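You operate a simulated robot arm through the tools that you are given. There is no shell and no other tool. Be economical: measure what you need, move in short steps, check, and stop when the job is done.

Carry out the task below with a simulated robot arm. There is one attempt and no reset: what you move stays moved.

TASK
Switch the grey tester off, unscrew both knobs on the housing and lift the black lamp into the lamps tray.
Fine: Power off before the lamp moves.

It is judged by the outcome, as a careful person would: the job done as asked, and still so three seconds after it is handed in. It fails if anything else is knocked over, pushed out of place, dropped, spilled or broken.

THE ROBOT
A 7-joint arm with a two-finger parallel gripper, fixed in place. Base frame: the origin is at the foot of the arm, x ahead of it, y to its left, z up. Lengths are in mm, angles in degrees, forces in N, time in s.
With the tool pointing down near the work surface it reaches from about 300 to 700 mm from the base axis. Its first joint turns from -66.0 to 66.0 degrees. Payload 1.57 kg.
Tool frame: the origin (TCP) lies between the finger pads and is the grasp point; the fingertips stand 30 mm ahead of it; z points along the fingers, y is the line along which they close. The gripper opens to 110 mm. The fingers are 24 mm wide and 12 mm thick; the gripper's body (48 by 112 mm) begins 78 mm behind the TCP.
Orientation is that of the tool frame in the base frame, as a unit quaternion [w, x, y, z]. With the fingers straight down and closing along the base's y, the tool's x points along the base's -x, its y along +y and its z along -z.

THE INTERFACE
- The arm moves only by the tool servo_tool. Its argument "rows" is one flat list of numbers, 7 for each row, row after row: the shift along the tool's x, y, z in mm, then the turn, a rotation vector about the tool's x, y, z in degrees, then the closure, from 0 (fully open) to 1 (shut). In form: [tx, ty, tz, rx, ry, rz, hand, tx, ty, tz, rx, ry, rz, hand, ...]. A call has 1 to 12 rows; each row is the pose to reach, as a shift and turn from the pose commanded when the call began, along the tool's axes at that moment. A row lasts 0.2 s, in which the tool goes at most 50 mm and 8.6 degrees; a call with a longer step from one row to the next is refused whole, and so is a gripper value outside its range. A pose out of reach is approached as far as the arm can. The call stops where the force on the tool passes 50 N (or 10 N more than at its start, if that is more) or the arm is blocked; 0.2 s more then pass. The fingers move at their own pace (about 108 mm/s each) and stop on an object; they squeeze with about 39 N. The grip force told is the motor's: it shows also when the fingers shut on nothing. Time passes only in rows, and 0.2 s behind the last, so rows that repeat a pose let the fingers close. It gives the time, the measured TCP pose, the force on the tool (base axes), the opening and the grip force at its end, in the units of the frame above (readings bear some noise), and new pictures: "show" is both (left out), scene, wrist or none.
- Cameras (640 x 400 px; columns grow to the right, rows downward): "scene" is fixed at [163, -388.9, 1411.6]; the picture's right is [0.79, -0.61, 0.00], its down [-0.31, -0.41, -0.86] and it looks along [0.52, 0.68, -0.51] (base axes); focal length 342 px, centre (320, 200). "wrist" rides on the gripper at [-36, 0, -80] in the tool frame; the picture's right is [0.00, -1.00, 0.00], its down [0.97, 0.00, -0.24] and it looks along [0.24, 0.00, 0.97] (tool axes); focal length 218 px, centre (320, 200).
- pixel_to_xyz(camera, pixels): for up to 12 pixels [column, row] of the newest picture of that camera ("zoom" is the newest enlarged one), the place [x, y, z] in the base frame of the surface seen there, good to about 2 mm. No time passes.
- inspect(camera, box): a new picture of the part [left, top, right, bottom] of that camera's present view, enlarged. No time passes.
- finish_job(): hands the job in; it is judged then, once.

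Work in short steps. Measure before you move; look again where a grasp or a placing could have gone wrong, and mend it. You have 80 turns and 120 pictures in all, those below and enlarged ones among them. Open the gripper and draw the arm clear of the work before you hand the job in, unless the task says otherwise; then end with one line.

The tools are called after "Call:" as name(argument=value, ...) on one line, values as JSON. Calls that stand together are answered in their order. servo_tool: Moves the arm, as the interface text tells. Its arguments: {"type":"object","properties":{"rows":{"type":"array","items":{"type":"number"}},"show":{"type":"string","enum":["both","scene","wrist","none"]}},"required":["rows"]} The other tools are called the same way: pixel_to_xyz (camera, pixels) gives the place of the surface under pixels of a picture; inspect (camera, box) takes an enlarged picture of a part of a camera's view; finish_job () hands the job in.

At the start:

```text
t: 0.0
tcp_pos: [414.2, 18.9, 1211.8]
tool_rot: [0.0, 0.0, 1.0, 0.0]
ft_force: [0.1, -0.3, 0.3]
width: 109.7
finger_force: 0.0
```

scene: 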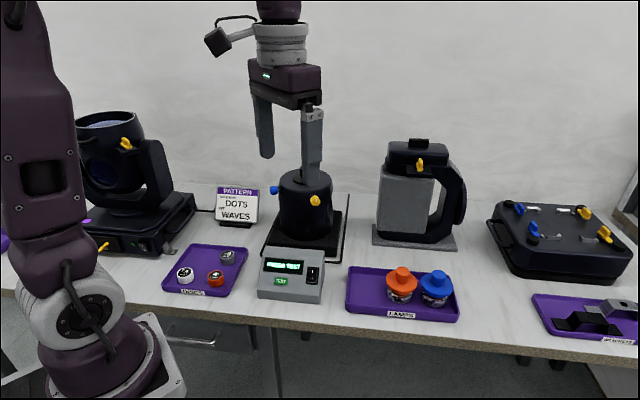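
wrist: 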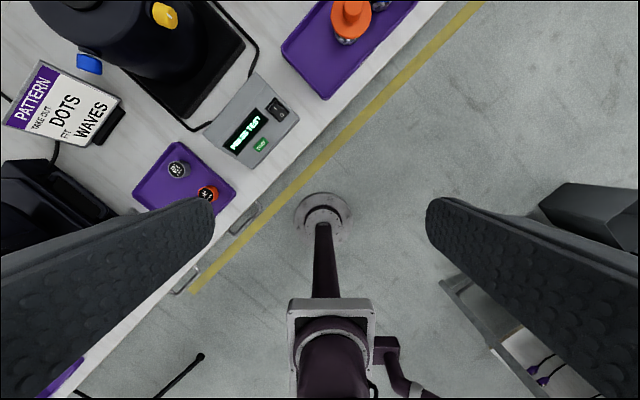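

I'll look closely at the tester, the housing with its knobs (about 305,200) and the lamps tray.

Call:
inspect(camera="scene", box=[240, 150, 370, 310])

Call:
inspect(camera="scene", box=[330, 120, 480, 330])

Call:
inspect(camera="wrist", box=[0, 0, 460, 220])

```text
2.50 times, centred on (305, 230) of scene
```

zoom: 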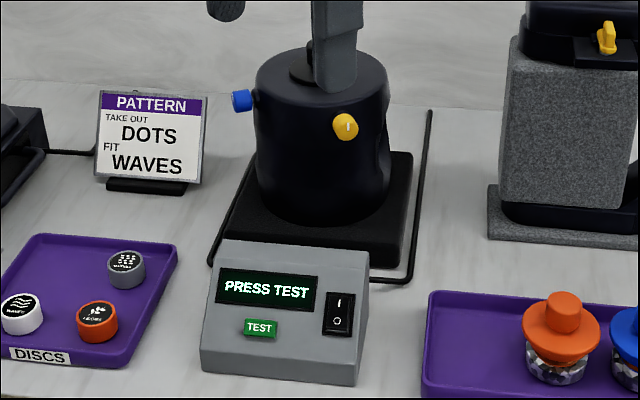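

```text
1.90 times, centred on (405, 225) of scene
```

zoom: 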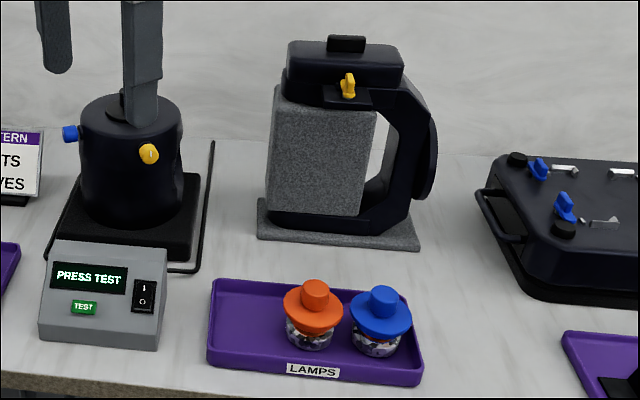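

```text
1.39 times, centred on (230, 110) of wrist
```

zoom: 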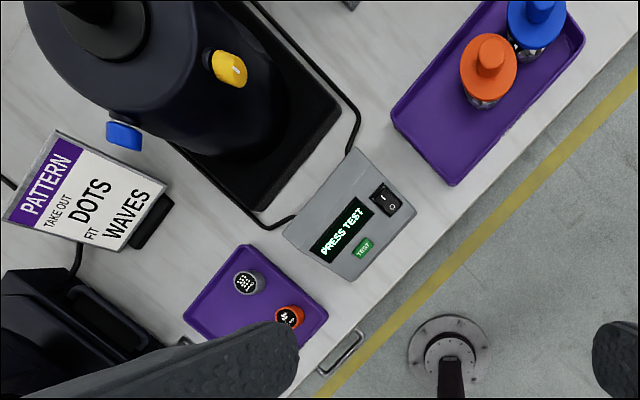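

Rocker I/O at zoom (388,198) of the wrist; knobs at (125,135) blue and (230,70) yellow; black lamp cap about (95,25). I measure these.

Call:
pixel_to_xyz(camera="zoom", pixels=[[381, 195], [393, 206], [377, 187], [400, 212], [124, 137], [231, 68], [100, 10], [363, 150], [285, 232], [415, 195], [353, 280], [455, 110]])

Call:
inspect(camera="wrist", box=[240, 70, 320, 150])

Call:
inspect(camera="scene", box=[250, 150, 360, 220])

```text
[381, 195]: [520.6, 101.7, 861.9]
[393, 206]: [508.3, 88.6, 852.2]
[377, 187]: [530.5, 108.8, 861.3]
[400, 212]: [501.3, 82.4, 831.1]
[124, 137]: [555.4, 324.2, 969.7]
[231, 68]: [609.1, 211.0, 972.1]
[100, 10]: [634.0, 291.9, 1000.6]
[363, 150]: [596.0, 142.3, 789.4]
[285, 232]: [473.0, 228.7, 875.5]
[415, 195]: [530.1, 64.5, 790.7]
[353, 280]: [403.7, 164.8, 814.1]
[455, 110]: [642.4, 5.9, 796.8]
```

```text
5.00 times, centred on (280, 110) of wrist
```

zoom: 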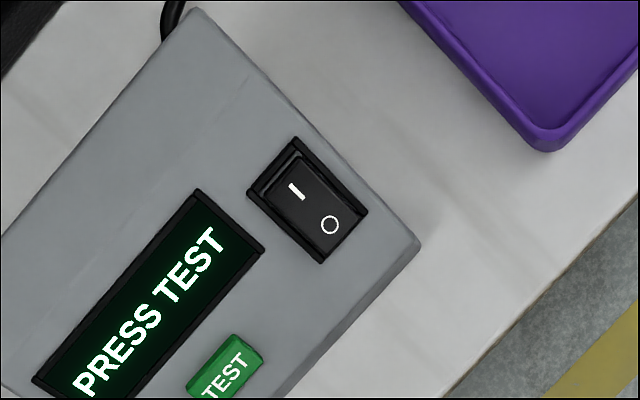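

```text
5.71 times, centred on (305, 185) of scene
```

zoom: 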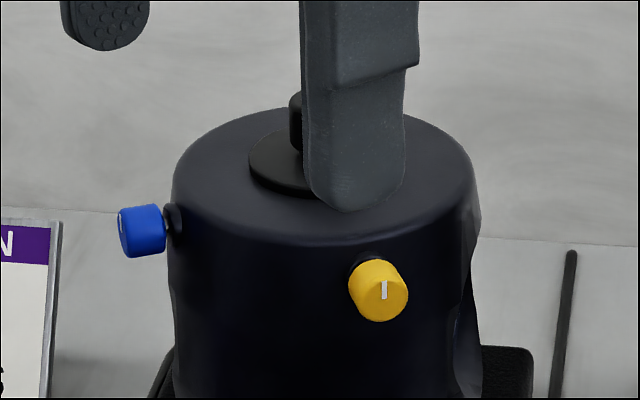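

The rocker is at about (515,95,855), I side uphill, O toward the front edge at about (-0.72,-0.68) direction. I move above it with the yaw turned 45° and the fingers shut, for a closer look.

Call:
servo_tool(rows=[-15, 11.5, 35, 0, 0, -7.5, 0.3, -30, 23, 70, 0, 0, -15, 1, -45, 34, 105, 0, 0, -22.5, 1, -60, 46, 140, 0, 0, -30, 1, -75, 57, 165, 0, 0, -37.5, 1, -91, 69, 190, 0, 0, -45, 1, -91, 69, 190, 0, 0, -45, 1])

```text
t: 1.6
tcp_pos: [504.1, 89.4, 1022.1]
tool_rot: [0.0, -0.384, 0.924, 0.0]
ft_force: [0.4, 0.3, -0.2]
width: 0.1
finger_force: 21.5
```

scene: 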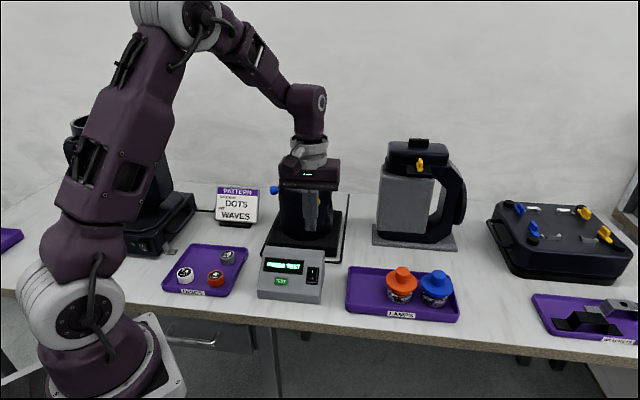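
wrist: 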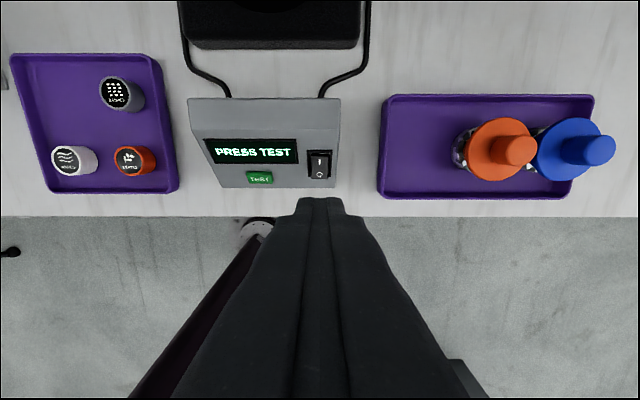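

Tester square in the picture; rocker at (319,165). I enlarge and measure it.

Call:
inspect(camera="wrist", box=[270, 130, 366, 190])

Call:
pixel_to_xyz(camera="wrist", pixels=[[319, 160], [319, 174], [319, 152], [319, 178], [335, 140], [333, 184], [335, 110], [225, 140], [380, 195], [592, 97], [385, 100], [572, 200]])

```text
6.67 times, centred on (318, 160) of wrist
```

zoom: 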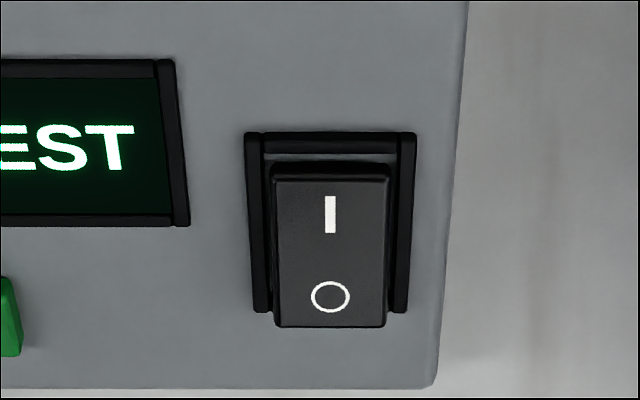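

```text
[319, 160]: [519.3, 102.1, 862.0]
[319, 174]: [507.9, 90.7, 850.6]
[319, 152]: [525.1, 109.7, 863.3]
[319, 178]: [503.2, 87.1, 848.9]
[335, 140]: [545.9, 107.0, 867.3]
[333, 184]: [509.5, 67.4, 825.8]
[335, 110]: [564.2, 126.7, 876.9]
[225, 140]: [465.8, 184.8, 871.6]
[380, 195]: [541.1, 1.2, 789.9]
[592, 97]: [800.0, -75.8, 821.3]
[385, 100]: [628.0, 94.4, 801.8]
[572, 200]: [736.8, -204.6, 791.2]
```

Call:
pixel_to_xyz(camera="zoom", pixels=[[330, 180], [330, 215], [330, 297], [330, 318], [300, 150], [222, 50], [222, 150], [222, 250], [222, 350], [330, 350], [430, 250], [258, 300]])

```text
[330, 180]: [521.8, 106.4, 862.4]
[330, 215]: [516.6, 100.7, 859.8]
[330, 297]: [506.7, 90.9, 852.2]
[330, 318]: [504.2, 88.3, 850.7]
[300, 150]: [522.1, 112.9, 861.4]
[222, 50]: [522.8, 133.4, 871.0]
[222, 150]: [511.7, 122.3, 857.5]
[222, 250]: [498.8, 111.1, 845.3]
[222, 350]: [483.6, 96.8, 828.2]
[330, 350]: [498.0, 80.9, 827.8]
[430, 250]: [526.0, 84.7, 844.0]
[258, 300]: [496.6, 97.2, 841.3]
```

Panel slope is about 39°, rocker 25°: the O end stands proud (504,88,851), so it is ON. I tilt 35° onto the panel's normal and hover 25 mm above O.

Call:
servo_tool(rows=[6, 0, 25, 0, -7, 0, 1, 12, 0, 50, 0, -14, 0, 1, 18, 0, 75, 0, -21, 0, 1, 24, 0, 100, 0, -28, 0, 1, 29.1, -0.5, 125, 0, -35, 0, 1, 29.1, -0.5, 125, 0, -35, 0, 1])

Call:
inspect(camera="scene", box=[250, 230, 350, 310])

```text
t: 3.0
tcp_pos: [484.1, 64.4, 896.5]
tool_rot: [0.278, -0.365, 0.881, 0.115]
ft_force: [0.1, 0.5, 0.2]
width: 0.0
finger_force: 21.7
```

scene: 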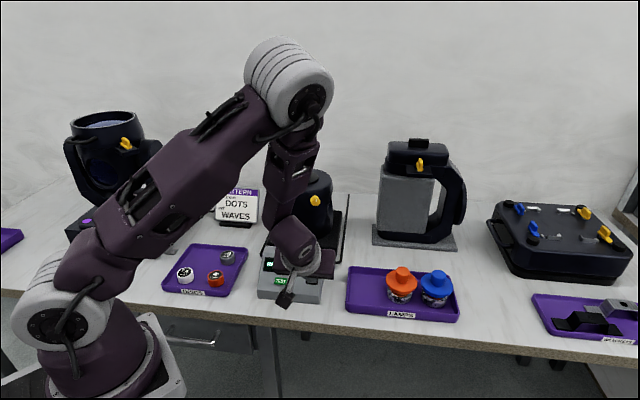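
wrist: 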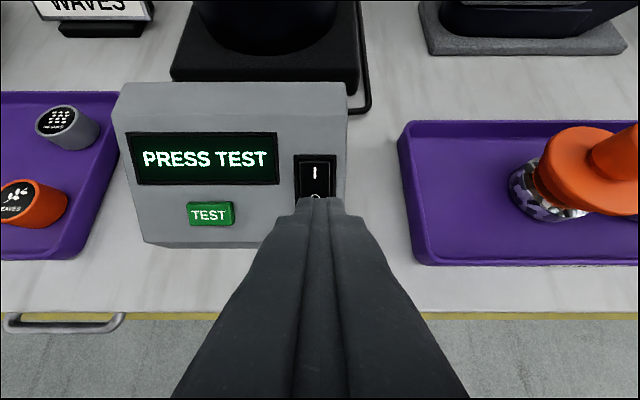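

```text
5.00 times, centred on (300, 270) of scene
```

zoom: 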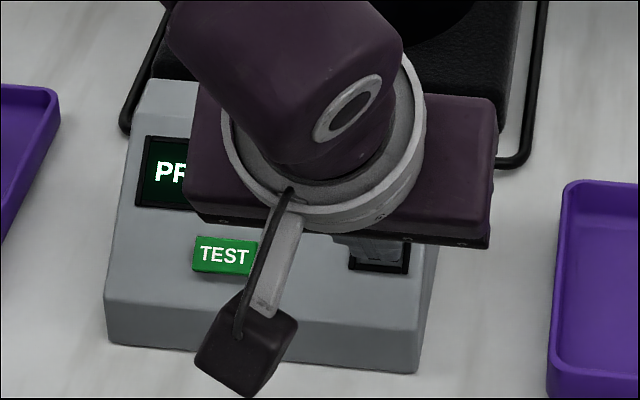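

The fingers sit about 3 mm right of the rocker's centre; I shift by +3 along tool y, and press along the tool axis.

Call:
servo_tool(rows=[-1.5, 3, 8, 0, 0, 0, 1, -1.5, 3, 16, 0, 0, 0, 1, -1.5, 3, 22, 0, 0, 0, 1, -1.5, 3, 26, 0, 0, 0, 1, -1.5, 3, 29, 0, 0, 0, 1, -1.5, 3, 32, 0, 0, 0, 1], show="wrist")

```text
t: 4.2
tcp_pos: [495.2, 81.5, 876.2]
tool_rot: [0.277, -0.364, 0.882, 0.114]
ft_force: [-16.6, -8.5, 29.3]
width: 0.1
finger_force: 21.4
stopped in row 6: the force on the tool passed its limit (the readings are from after the stop); the commanded pose is now the measured one
```

wrist: 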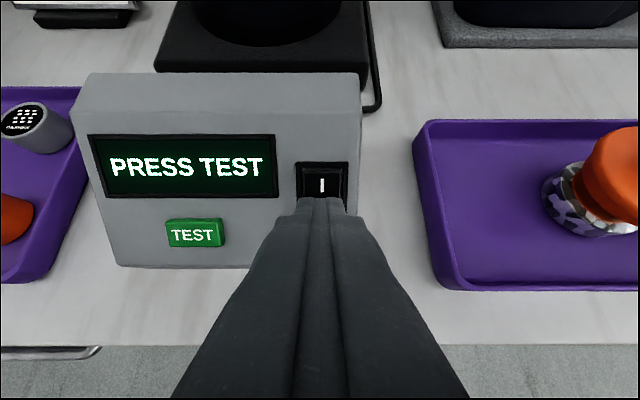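

It stopped at the surface without flipping: the tip is at s≈425, close to the pivot. I back off, shift 5 mm toward the O end and press again.

Call:
servo_tool(rows=[0, 0, -6, 0, 0, 0, 1, 5, -1, -6, 0, 0, 0, 1, 5.5, -1, 1, 0, 0, 0, 1, 5.5, -1, 5, 0, 0, 0, 1, 5.5, -1, 8, 0, 0, 0, 1, 5.5, -1, 10, 0, 0, 0, 1], show="wrist")

```text
t: 5.2
tcp_pos: [489.9, 76.1, 870.8]
tool_rot: [0.277, -0.364, 0.882, 0.113]
ft_force: [-16.5, -8.7, 27.6]
width: 0.1
finger_force: 21.5
stopped in row 4: the force on the tool passed its limit (the readings are from after the stop); the commanded pose is now the measured one
```

wrist: 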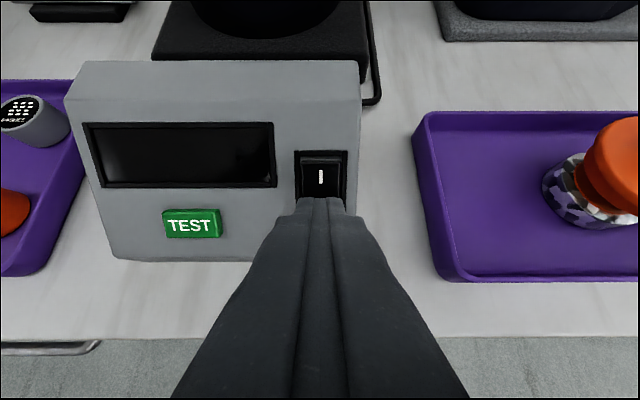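

The display is dark: the tester is off. I withdraw along the tool and stand up, then measure the housing.

Call:
servo_tool(rows=[0, 0, -40, 0, 0, 0, 1, 0, 0, -80, 0, 0, 0, 1, 0, 0, -120, 0, 7, 0, 0.5, 20, 0, -150, 0, 14, 0, 0, 40, 0, -180, 0, 21, 0, 0, 40, 0, -200, 0, 28, 0, 0, 40, 0, -200, 0, 35, 0, 0])

Call:
inspect(camera="scene", box=[240, 160, 360, 310])

```text
t: 6.8
tcp_pos: [387.0, -27.6, 1013.0]
tool_rot: [-0.002, -0.382, 0.924, -0.002]
ft_force: [-1.1, -0.3, 0.5]
width: 110.0
finger_force: 0.1
```

scene: 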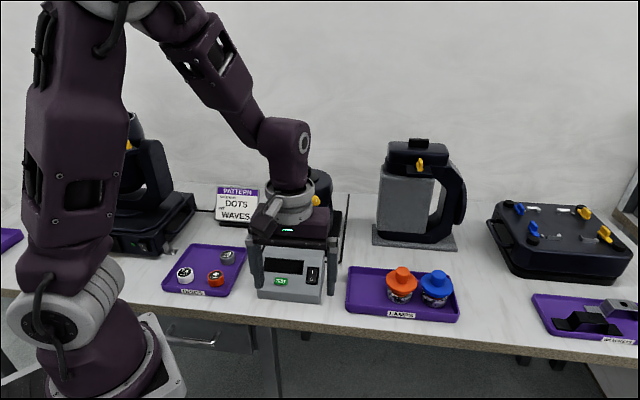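
wrist: 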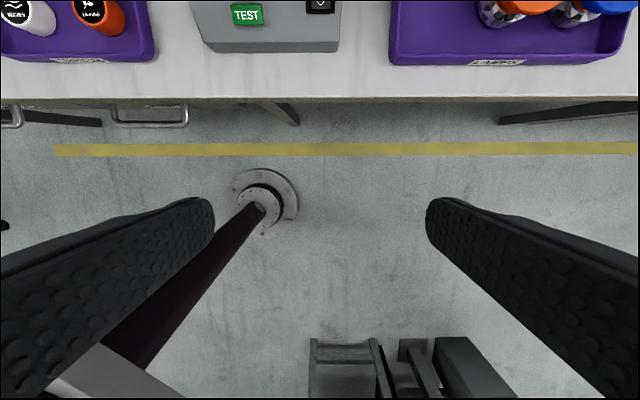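

```text
2.67 times, centred on (300, 235) of scene
```

zoom: 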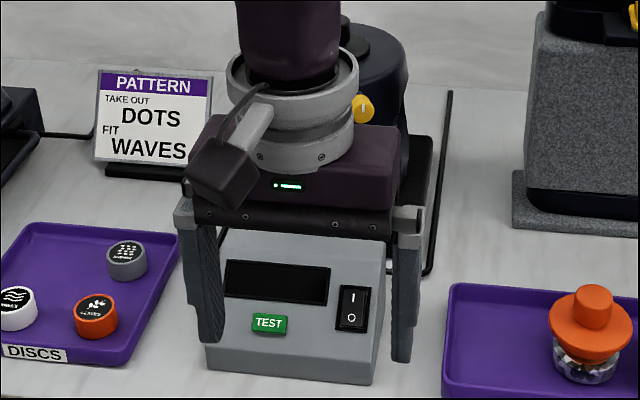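

Rocker now shows O pressed, display dark. I tilt up to view the housing's knobs front-on from a distance.

Call:
servo_tool(rows=[-16, 0, -7, 0, -8, 0, 0, -32, 0, -14, 0, -16, 0, 0, -48, 0, -21, 0, -24, 0, 0, -64, 0, -28, 0, -32, 0, 0, -80, 0, -35, 0, -40, 0, 0, -96, 0, -42, 0, -48, 0, 0, -112, 0, -47, 0, -55, 0, 0, -112, 0, -47, 0, -55, 0, 0])

Call:
inspect(camera="scene", box=[240, 150, 360, 230])

```text
t: 8.6
tcp_pos: [467.8, 54.1, 1059.4]
tool_rot: [0.426, -0.338, 0.821, 0.175]
ft_force: [-0.1, -0.4, -0.2]
width: 109.9
finger_force: 0.1
```

scene: 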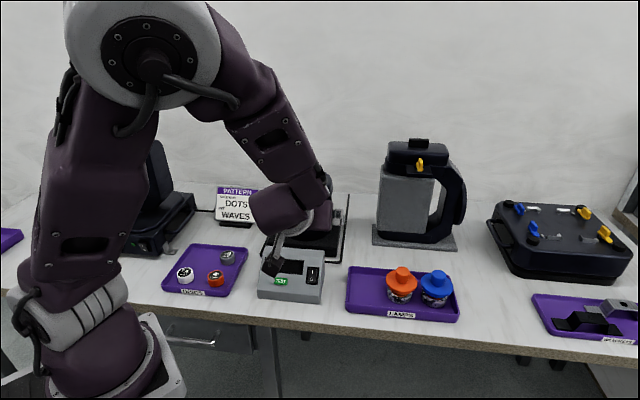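
wrist: 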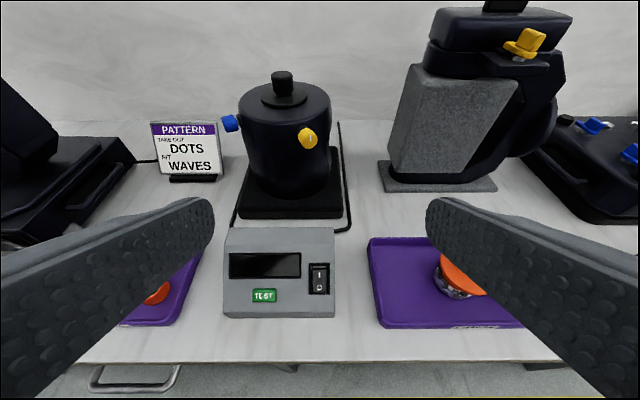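

```text
5.00 times, centred on (300, 190) of scene
```

zoom: 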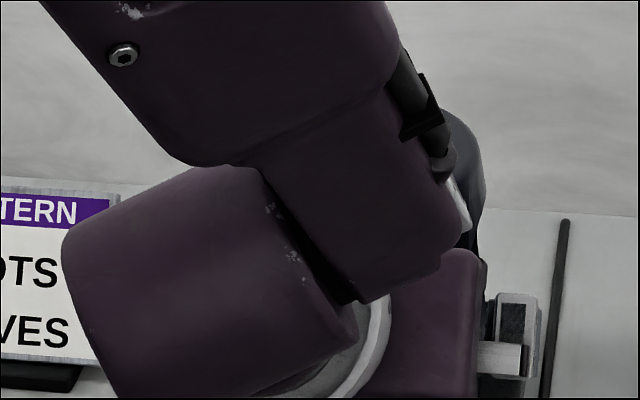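

Excellent view of the housing. I enlarge it and measure knobs and lamp.

Call:
inspect(camera="wrist", box=[205, 60, 365, 160])

Call:
pixel_to_xyz(camera="wrist", pixels=[[283, 84], [283, 74], [275, 80], [291, 80], [265, 97], [302, 97], [283, 103], [240, 105], [329, 105], [285, 120], [285, 160], [285, 212]])

```text
4.00 times, centred on (285, 110) of wrist
```

zoom: 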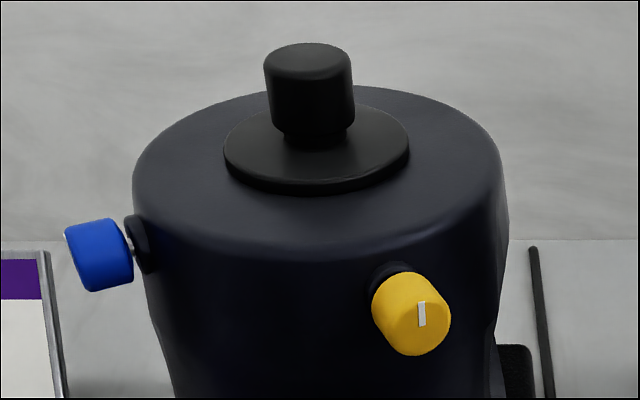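

```text
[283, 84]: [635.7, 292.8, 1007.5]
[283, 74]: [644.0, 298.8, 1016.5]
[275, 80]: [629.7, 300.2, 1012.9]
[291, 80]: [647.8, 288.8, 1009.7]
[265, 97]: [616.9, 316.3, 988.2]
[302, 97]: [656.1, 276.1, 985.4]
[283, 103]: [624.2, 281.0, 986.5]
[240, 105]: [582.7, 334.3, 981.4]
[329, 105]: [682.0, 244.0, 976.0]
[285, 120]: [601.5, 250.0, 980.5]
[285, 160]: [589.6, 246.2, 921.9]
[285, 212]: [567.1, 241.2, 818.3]
```

Call:
pixel_to_xyz(camera="zoom", pixels=[[420, 314], [385, 290], [435, 340], [405, 345], [430, 285], [412, 320], [75, 260], [110, 225], [120, 285], [100, 255], [130, 255], [310, 70]])

Call:
inspect(camera="wrist", box=[290, 120, 330, 155])

Call:
inspect(camera="wrist", box=[212, 104, 252, 139])

```text
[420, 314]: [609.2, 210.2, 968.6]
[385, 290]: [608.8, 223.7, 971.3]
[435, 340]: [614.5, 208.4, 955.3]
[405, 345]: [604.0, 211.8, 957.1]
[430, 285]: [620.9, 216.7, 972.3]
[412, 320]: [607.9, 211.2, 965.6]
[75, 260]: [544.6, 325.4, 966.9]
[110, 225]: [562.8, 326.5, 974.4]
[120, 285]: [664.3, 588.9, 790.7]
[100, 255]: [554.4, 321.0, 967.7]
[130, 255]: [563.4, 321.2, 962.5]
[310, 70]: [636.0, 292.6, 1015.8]
```

```text
11.43 times, centred on (310, 138) of wrist
```

zoom: 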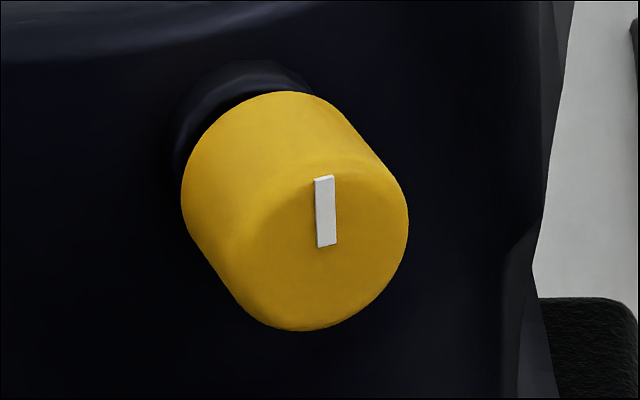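

```text
11.43 times, centred on (232, 122) of wrist
```

zoom: 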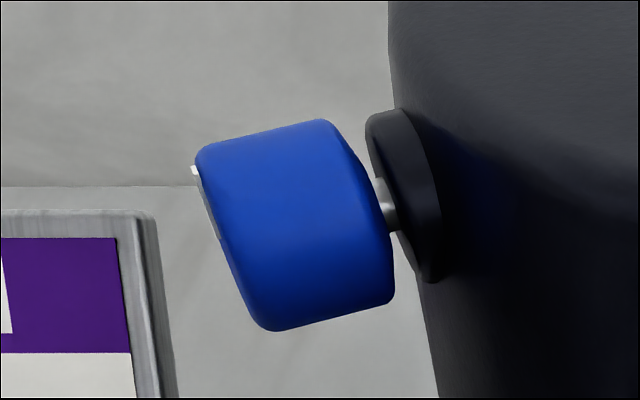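

Yellow face centre about (609,210.5,966), outward (-0.32,-0.95); blue outward about (-0.96,0.28); housing axis about (638,296). I measure the surroundings: sign, left device, orange/blue lamps, and the box hanging on the wrist in the scene picture.

Call:
pixel_to_xyz(camera="wrist", pixels=[[152, 124], [215, 122], [155, 178], [220, 176], [135, 158], [100, 150], [40, 115], [5, 85], [335, 230], [225, 230], [370, 240], [465, 262]])

Call:
pixel_to_xyz(camera="scene", pixels=[[272, 266], [280, 256], [265, 270], [400, 272], [388, 278], [434, 274], [350, 270], [459, 284], [346, 308], [458, 320], [380, 290], [322, 190]])

Call:
inspect(camera="scene", box=[230, 170, 350, 300])

```text
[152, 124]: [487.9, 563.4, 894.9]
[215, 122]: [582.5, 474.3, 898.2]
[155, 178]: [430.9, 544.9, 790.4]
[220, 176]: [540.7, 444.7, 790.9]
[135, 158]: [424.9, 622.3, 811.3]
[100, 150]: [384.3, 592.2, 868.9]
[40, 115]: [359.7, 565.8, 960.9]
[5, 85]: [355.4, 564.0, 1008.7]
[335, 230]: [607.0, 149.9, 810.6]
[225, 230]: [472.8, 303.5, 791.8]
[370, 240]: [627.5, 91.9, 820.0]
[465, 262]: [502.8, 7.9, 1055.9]
```

```text
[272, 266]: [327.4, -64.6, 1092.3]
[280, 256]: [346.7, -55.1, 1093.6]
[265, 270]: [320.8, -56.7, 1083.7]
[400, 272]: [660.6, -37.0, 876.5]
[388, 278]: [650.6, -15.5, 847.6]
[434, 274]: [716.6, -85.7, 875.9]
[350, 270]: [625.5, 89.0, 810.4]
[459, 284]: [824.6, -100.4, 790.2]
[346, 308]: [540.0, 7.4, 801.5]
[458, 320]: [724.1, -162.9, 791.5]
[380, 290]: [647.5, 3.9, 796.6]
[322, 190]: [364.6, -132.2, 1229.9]
```

```text
3.08 times, centred on (290, 235) of scene
```

zoom: 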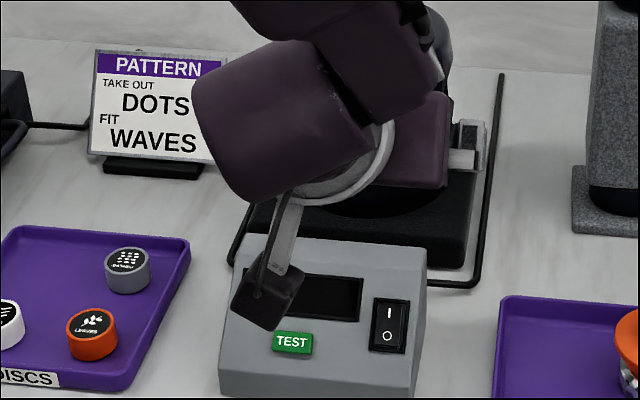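

The wrist box sits about 105 mm off axis (tool +x), 170–200 mm behind the TCP, which clears everything. I go level first, at (555,80,985), ahead of the yellow knob.

Call:
servo_tool(rows=[3, -9, 22, 0, -7, 0, 0, 6, -18, 44, 0, -14, 0, 0, 9, -26, 66, 0, -21, 0, 0, 12, -35, 88, 0, -28, 0, 0, 14.7, -43, 108, 0, -35, 0, 0, 14.7, -43, 108, 0, -35, 0, 0])

```text
t: 10.0
tcp_pos: [556.0, 77.6, 983.6]
tool_rot: [0.653, -0.271, 0.655, 0.268]
ft_force: [0.0, 0.4, 0.8]
width: 110.2
finger_force: 0.1
```

scene: 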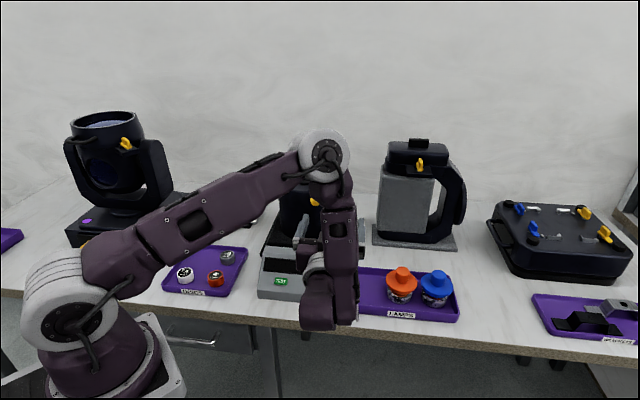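
wrist: 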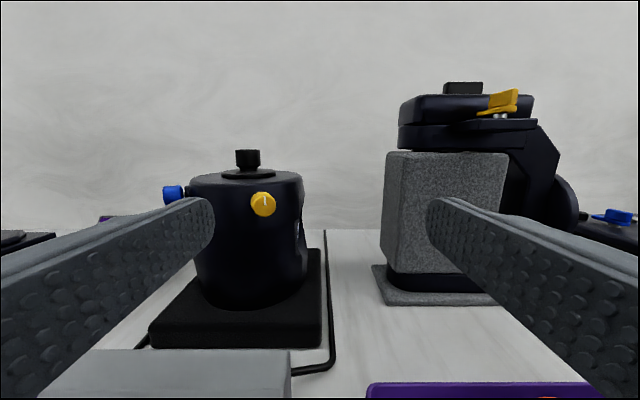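

Level and clear. Now yaw 26.5° to face the yellow knob squarely (pixel 263,204) at about 60 mm standoff.

Call:
servo_tool(rows=[5, 6, 18, -6.6, 0, 0, 0, 10, 14, 38, -13.2, 0, 0, 0, 14, 22, 58, -19.9, 0, 0, 0, 18, 30, 76, -26.5, 0, 0, 0, 18, 30, 76, -26.5, 0, 0, 0])

Call:
inspect(camera="wrist", box=[240, 140, 400, 260])

```text
t: 11.2
tcp_pos: [589.3, 153.5, 965.7]
tool_rot: [0.573, -0.413, 0.575, 0.412]
ft_force: [-0.4, -0.1, 0.5]
width: 110.1
finger_force: 0.1
```

scene: 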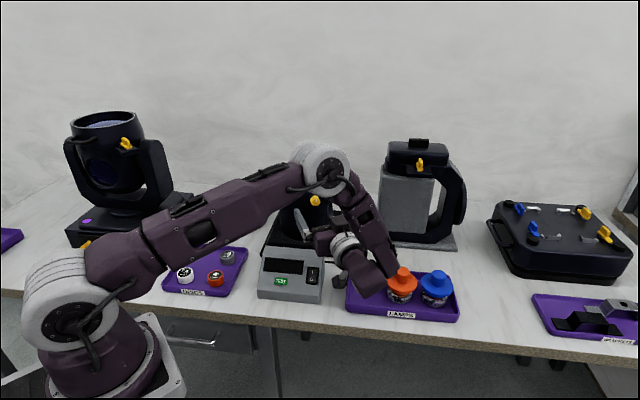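
wrist: 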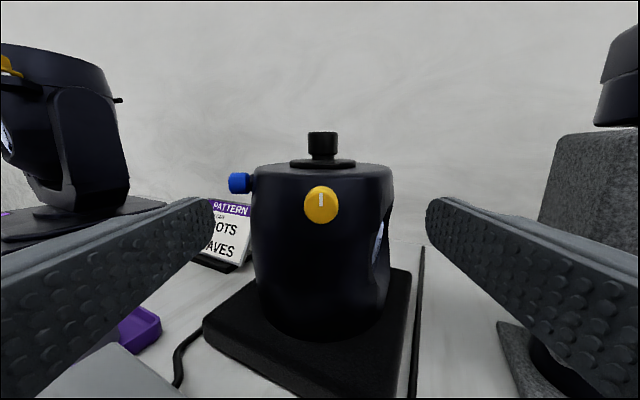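

```text
3.33 times, centred on (320, 200) of wrist
```

zoom: 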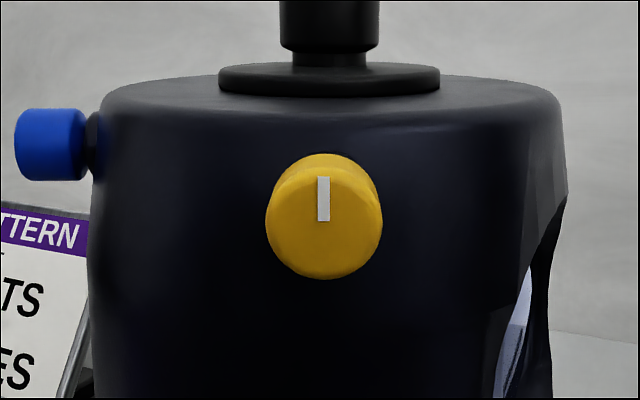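

Yellow knob centred (321,206). I measure face, blue knob and check how near the forearm is to the orange lamp (scene 380,285).

Call:
pixel_to_xyz(camera="zoom", pixels=[[323, 245], [275, 222], [372, 222], [323, 270], [323, 175], [250, 220], [400, 220], [50, 145], [20, 145], [80, 145], [96, 145], [330, 40]])

Call:
pixel_to_xyz(camera="scene", pixels=[[372, 292], [384, 285], [394, 275], [360, 285], [345, 250], [340, 280], [401, 270], [390, 280]])

Call:
inspect(camera="scene", box=[290, 190, 430, 310])

```text
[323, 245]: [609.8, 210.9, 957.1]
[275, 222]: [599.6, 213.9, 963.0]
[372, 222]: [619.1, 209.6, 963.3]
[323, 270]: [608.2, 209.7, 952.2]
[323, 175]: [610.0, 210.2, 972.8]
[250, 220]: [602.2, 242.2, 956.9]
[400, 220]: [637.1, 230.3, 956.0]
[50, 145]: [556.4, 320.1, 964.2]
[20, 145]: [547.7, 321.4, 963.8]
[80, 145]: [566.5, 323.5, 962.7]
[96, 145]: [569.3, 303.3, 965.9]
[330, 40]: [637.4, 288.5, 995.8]
```

```text
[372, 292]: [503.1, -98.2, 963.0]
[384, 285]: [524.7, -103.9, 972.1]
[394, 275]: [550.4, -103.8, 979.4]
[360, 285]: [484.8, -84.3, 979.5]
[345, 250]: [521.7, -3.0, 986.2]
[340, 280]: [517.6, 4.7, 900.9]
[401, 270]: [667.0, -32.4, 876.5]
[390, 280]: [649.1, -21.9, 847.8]
```

```text
3.33 times, centred on (360, 250) of scene
```

zoom: 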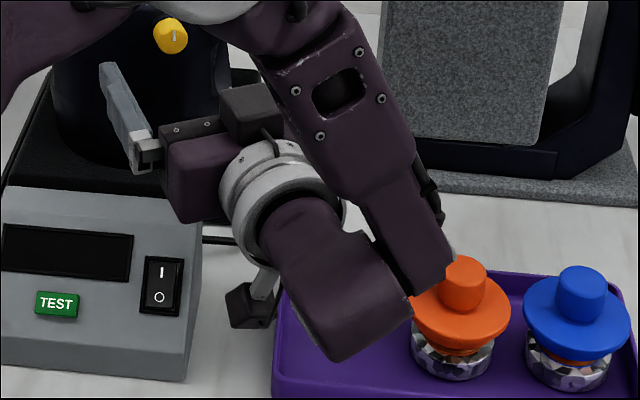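

Clear by 80 mm. Knob face centre (609.5,210.5,963), Ø22. I roll +80° first, so as to leave room for counter-clockwise turning, then align.

Call:
servo_tool(rows=[0.5, 0, 0, 0, 0, 8, 0, 1, 0, 0, 0, 0, 16, 0, 1.5, -0.5, 0, 0, 0, 24, 0, 2, -0.5, 0, 0, 0, 32, 0.2, 2.7, -0.9, 0, 0, 0, 40, 0.4, 2.7, -0.9, 0, 0, 0, 48, 0.5, 2.7, -0.9, 0, 0, 0, 56, 0.5, 2.7, -0.9, 0, 0, 0, 64, 0.5, 2.7, -0.9, 0, 0, 0, 72, 0.5, 2.7, -0.9, 0, 0, 0, 80, 0.5, 2.7, -0.9, 15, 0, 0, 80, 0.5, 2.7, -0.9, 15, 0, 0, 80, 0.5])

```text
t: 13.8
tcp_pos: [593.0, 165.5, 964.0]
tool_rot: [0.174, 0.055, 0.707, 0.683]
ft_force: [0.2, -0.7, 0.0]
width: 55.1
finger_force: 0.1
```

scene: 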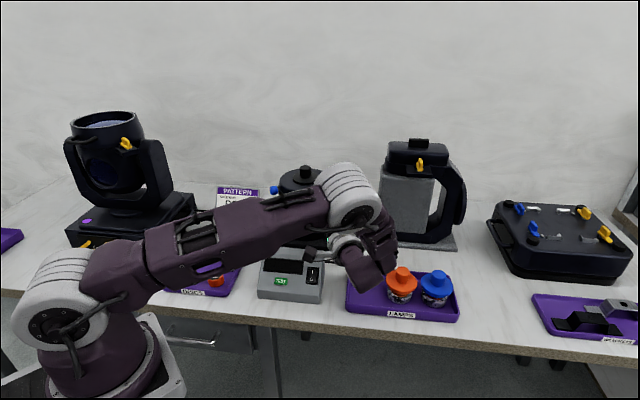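
wrist: 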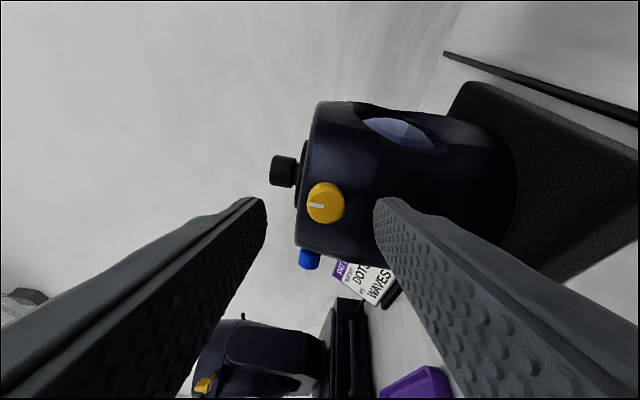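

Rolled fine. I advance 33 mm with small corrections so the tips lie 15 mm past the face, then close.

Call:
servo_tool(rows=[-1.1, -1.2, 12, 0, 0, 0, 0.5, -1.1, -1.2, 24, 0, 0, 0, 0.5, -1.1, -1.2, 33, 0, 0, 0, 0.5, -1.1, -1.2, 33, 0, 0, 0, 0.7, -1.1, -1.2, 33, 0, 0, 0, 1, -1.1, -1.2, 33, 0, 0, 0, 1])

Call:
inspect(camera="wrist", box=[240, 130, 400, 250])

```text
t: 15.2
tcp_pos: [606.1, 197.0, 961.1]
tool_rot: [0.174, 0.055, 0.707, 0.683]
ft_force: [2.2, 0.7, -4.4]
width: 22.5
finger_force: 35.1
```

scene: 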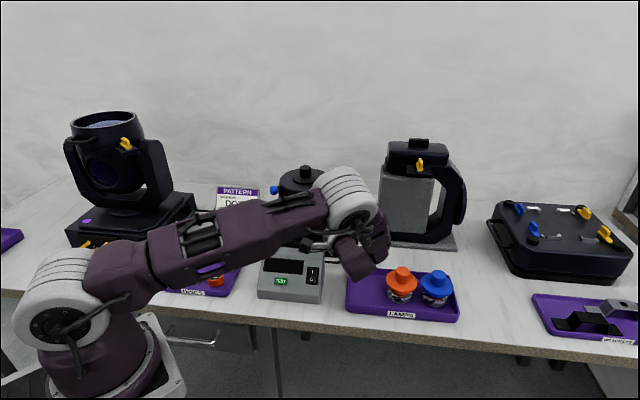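
wrist: 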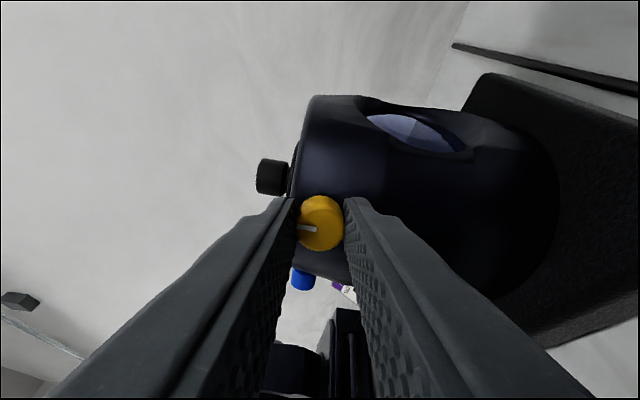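

```text
3.33 times, centred on (320, 190) of wrist
```

zoom: 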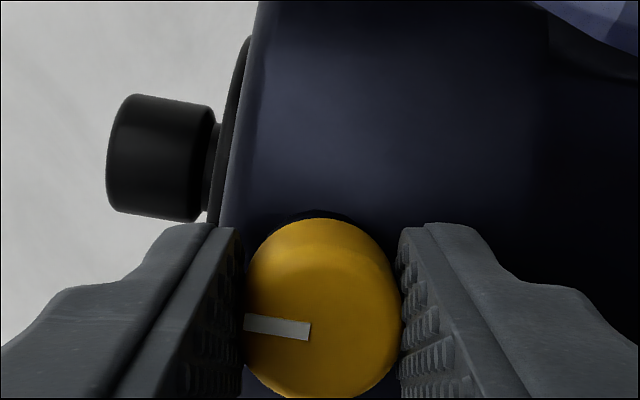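

Knob gripped (22.5 mm). I turn counter-clockwise 40° and check forces and the mark.

Call:
servo_tool(rows=[0, 0, 0, 0, 0, -8, 1, 0, 0, 0, 0, 0, -16, 1, 0, 0, 0, 0, 0, -24, 1, 0, 0, 0, 0, 0, -32, 1, 0, 0, 0, 0, 0, -40, 1], show="wrist")

Call:
inspect(camera="wrist", box=[240, 130, 400, 250])

```text
t: 16.4
tcp_pos: [605.7, 197.1, 961.1]
tool_rot: [0.399, -0.191, 0.683, 0.582]
ft_force: [7.3, -8.4, -15.8]
width: 22.6
finger_force: 35.1
```

wrist: 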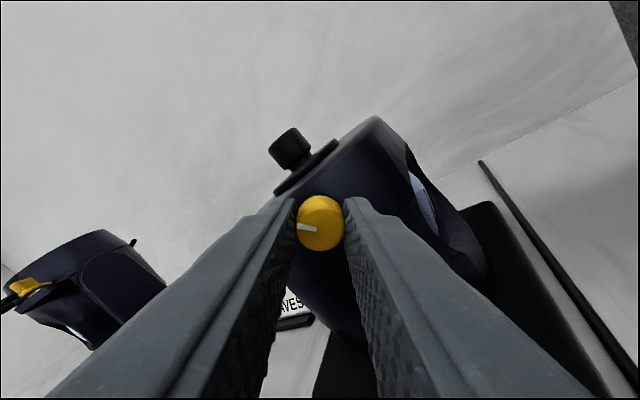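

```text
3.33 times, centred on (320, 190) of wrist
```

zoom: 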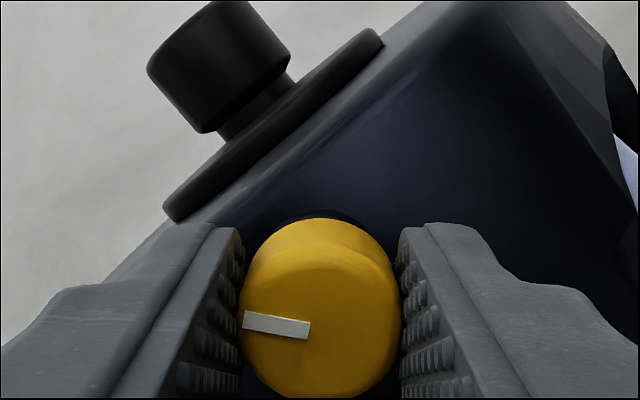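

The knob follows; forces (7,-8,-16) show the knob sits about 3 mm toward tool −x and is backing out. I go on 80° more, orbiting about the knob's own axis and easing back 2.5 mm.

Call:
servo_tool(rows=[0.7, -2.3, -0.5, 0, 0, -8, 1, 0.6, -2.8, -0.7, 0, 0, -16, 1, 0.5, -3.2, -1, 0, 0, -24, 1, 0.3, -3.5, -1.2, 0, 0, -32, 1, 0, -3.9, -1.4, 0, 0, -40, 1, -0.3, -4.2, -1.6, 0, 0, -48, 1, -0.6, -4.4, -1.8, 0, 0, -56, 1, -1, -4.6, -2.1, 0, 0, -64, 1, -1.3, -4.8, -2.3, 0, 0, -72, 1, -1.7, -4.9, -2.5, 0, 0, -80, 1], show="both")

Call:
inspect(camera="wrist", box=[240, 130, 400, 250])

```text
t: 18.6
tcp_pos: [604.7, 196.4, 960.9]
tool_rot: [0.68, -0.586, 0.396, 0.194]
ft_force: [-36.3, 14.4, -7.2]
width: 22.5
finger_force: 35.3
```

scene: 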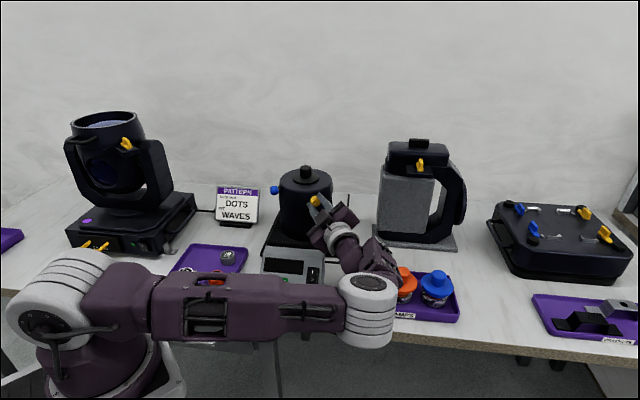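
wrist: 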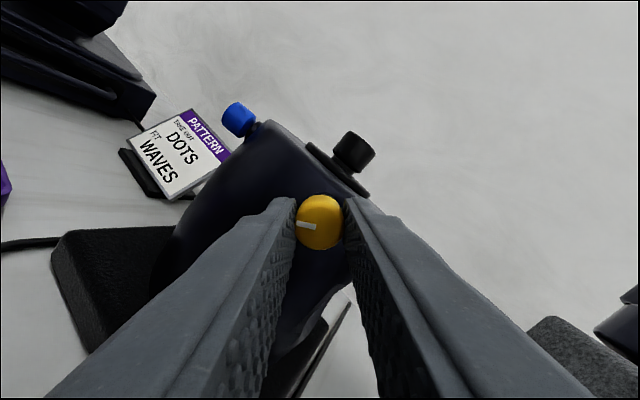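

```text
3.33 times, centred on (320, 190) of wrist
```

zoom: 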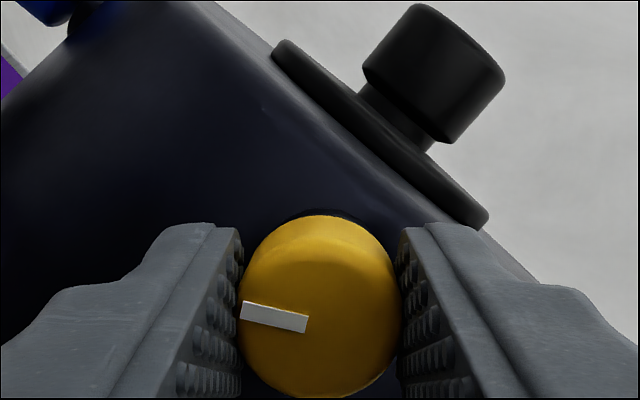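

The turn stands at 120° and the mark still rides with the fingers, but the 36 N sideways shows my orbit was unneeded (the TCP is pinned on the axis). I undo that shift and turn on 64°.

Call:
servo_tool(rows=[-1.8, 1.4, 0.5, 0, 0, 0, 1, -3.6, 2.75, 1, 0, 0, 0, 1, -3.6, 2.75, 1, 0, 0, -8, 1, -3.6, 2.75, 1, 0, 0, -16, 1, -3.6, 2.75, 0.9, 0, 0, -24, 1, -3.6, 2.75, 0.8, 0, 0, -32, 1, -3.6, 2.75, 0.7, 0, 0, -40, 1, -3.6, 2.75, 0.6, 0, 0, -48, 1, -3.6, 2.75, 0.5, 0, 0, -56, 1, -3.6, 2.75, 0.4, 0, 0, -64, 1], show="both")

Call:
inspect(camera="wrist", box=[240, 130, 400, 250])

```text
t: 20.8
tcp_pos: [604.4, 195.4, 960.9]
tool_rot: [-0.676, 0.708, -0.031, 0.2]
ft_force: [-5.1, -1.0, -17.6]
width: 22.0
finger_force: 35.3
```

scene: 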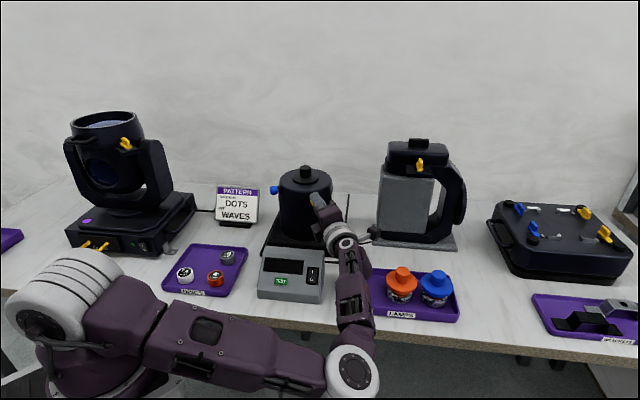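
wrist: 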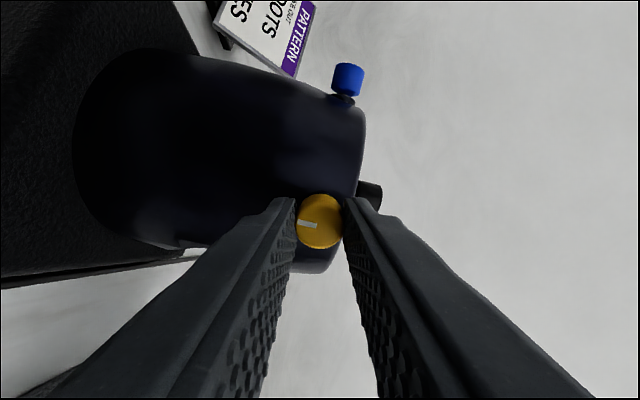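

```text
3.33 times, centred on (320, 190) of wrist
```

zoom: 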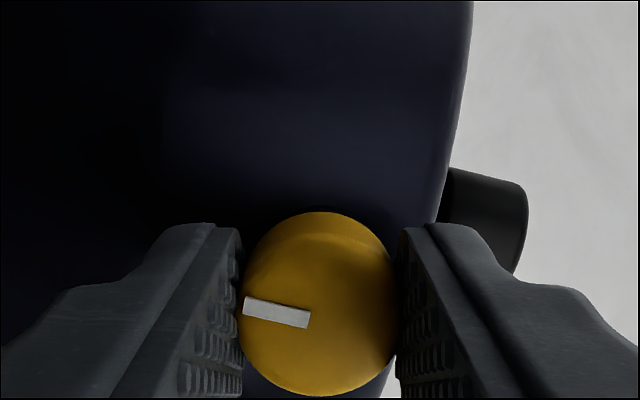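

Half a turn done with the knob backing out about 2 mm. I release, back off 40 mm and look.

Call:
servo_tool(rows=[0, 0, 0, 0, 0, 0, 0.6, 0, 0, 0, 0, 0, 0, 0.5, 0, 0, -20, 0, 0, 0, 0.5, 0, 0, -40, 0, 0, 8, 0.5, 0, 0, -40, 0, 0, 16, 0.5, 0, 0, -40, 0, 0, 24, 0.5, 0, 0, -40, 0, 0, 32, 0.5, 0, 0, -40, 0, 0, 40, 0.5, 0, 0, -40, 0, 0, 48, 0.5, 0, 0, -40, 0, 0, 56, 0.5, 0, 0, -40, 0, 0, 64, 0.5])

Call:
inspect(camera="scene", box=[260, 155, 360, 235])

Call:
inspect(camera="wrist", box=[240, 120, 400, 240])

```text
t: 23.2
tcp_pos: [590.8, 157.3, 963.1]
tool_rot: [0.679, -0.584, 0.401, 0.191]
ft_force: [-0.6, 0.0, -0.2]
width: 55.3
finger_force: 0.1
```

scene: 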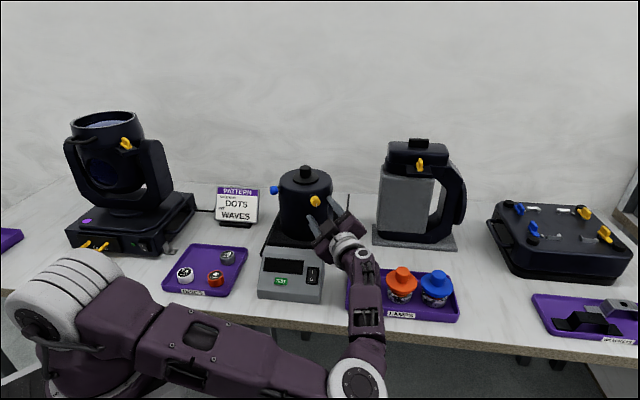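
wrist: 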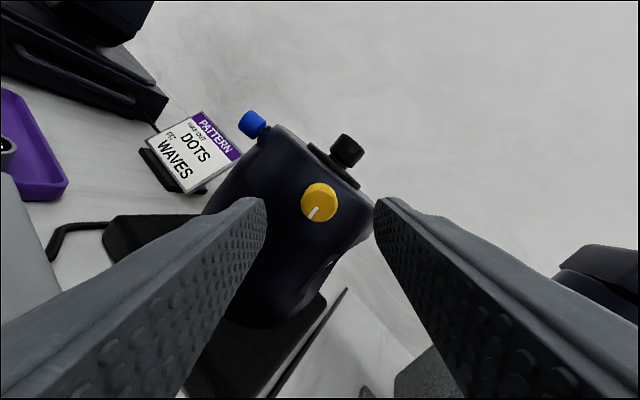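

```text
5.00 times, centred on (310, 195) of scene
```

zoom: 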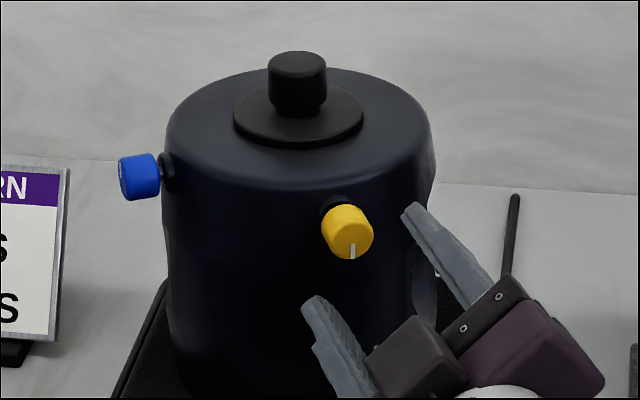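

```text
3.33 times, centred on (320, 180) of wrist
```

zoom: 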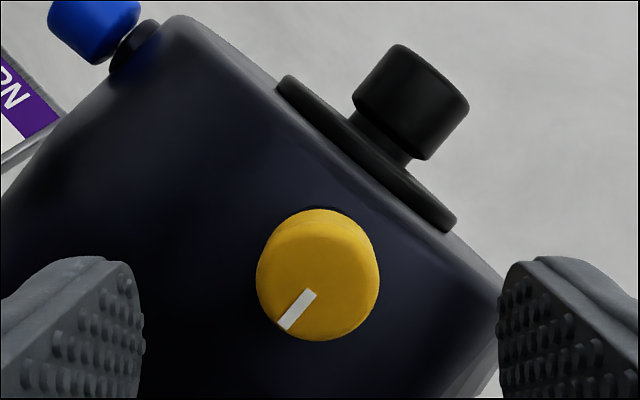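

The mark is down: exactly half a turn. I measure the face's protrusion and roll back to regrip for more.

Call:
pixel_to_xyz(camera="zoom", pixels=[[300, 310], [318, 280], [345, 300], [300, 270]])

Call:
servo_tool(rows=[0, 0, 0, 0, 0, 8, 0.5, 0, 0, 0, 0, 0, 16, 0.5, 0, 0, 0, 0, 0, 24, 0.5, 0, 0, 0, 0, 0, 32, 0.5, 0, 0, 0, 0, 0, 40, 0.5, 0, 0, 0, 0, 0, 48, 0.5, 0, 0, 0, 0, 0, 56, 0.5, 0, 0, 0, 0, 0, 64, 0.5, 0, 0, 0, 0, 0, 72, 0.5, 0, 0, 0, 0, 0, 80, 0.5, 0, 0, 0, 0, 0, 88, 0.5, 0, 0, 0, 0, 0, 96, 0.5], show="none")

```text
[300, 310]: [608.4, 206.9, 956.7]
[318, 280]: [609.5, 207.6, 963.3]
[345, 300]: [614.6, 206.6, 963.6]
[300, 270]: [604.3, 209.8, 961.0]
```

```text
t: 25.8
tcp_pos: [592.1, 156.1, 961.4]
tool_rot: [0.312, -0.093, 0.702, 0.633]
ft_force: [-0.3, -0.1, -0.9]
width: 55.4
finger_force: 0.0
```

The face came out 3 mm per half turn. I roll on to the start angle, advance and regrip.

Call:
servo_tool(rows=[0, 0, 0, 0, 0, 8, 0.5, 0, 0, 0, 0, 0, 16, 0.5, 0, 0, 0, 0, 0, 24, 0.5, 0, 0, 13, 0, 0, 24, 0.5, 0, 0, 26, 0, 0, 24, 0.5, 0, 0, 39, 0, 0, 24, 0.5, 0, 0, 39, 0, 0, 24, 0.7, 0, 0, 39, 0, 0, 24, 1, 0, 0, 39, 0, 0, 24, 1])

Call:
inspect(camera="wrist", box=[240, 130, 400, 250])

```text
t: 27.8
tcp_pos: [603.5, 193.6, 961.4]
tool_rot: [0.174, 0.055, 0.706, 0.684]
ft_force: [2.1, 0.7, -4.7]
width: 22.5
finger_force: 35.5
```

scene: 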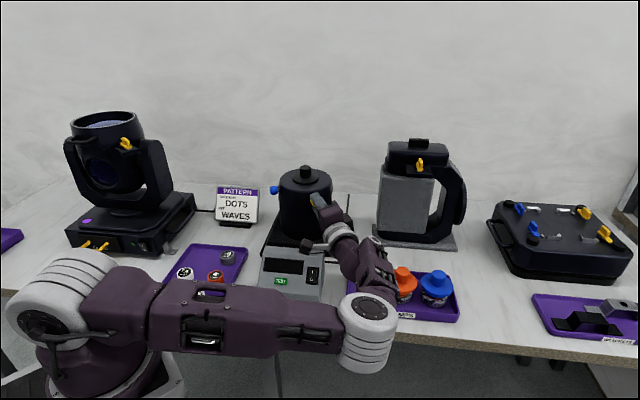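
wrist: 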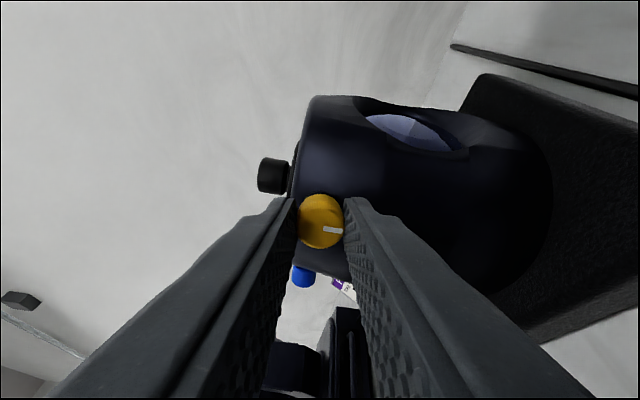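

```text
3.33 times, centred on (320, 190) of wrist
```

zoom: 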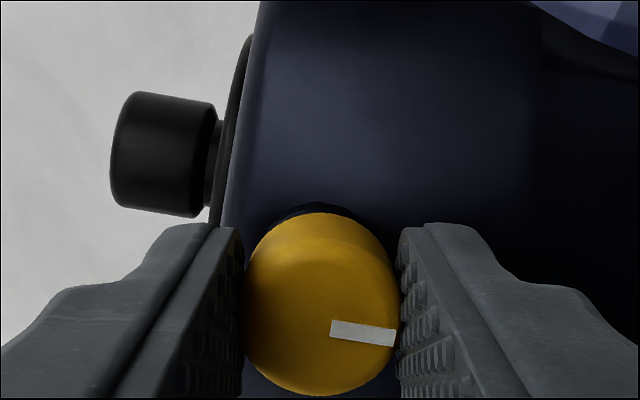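

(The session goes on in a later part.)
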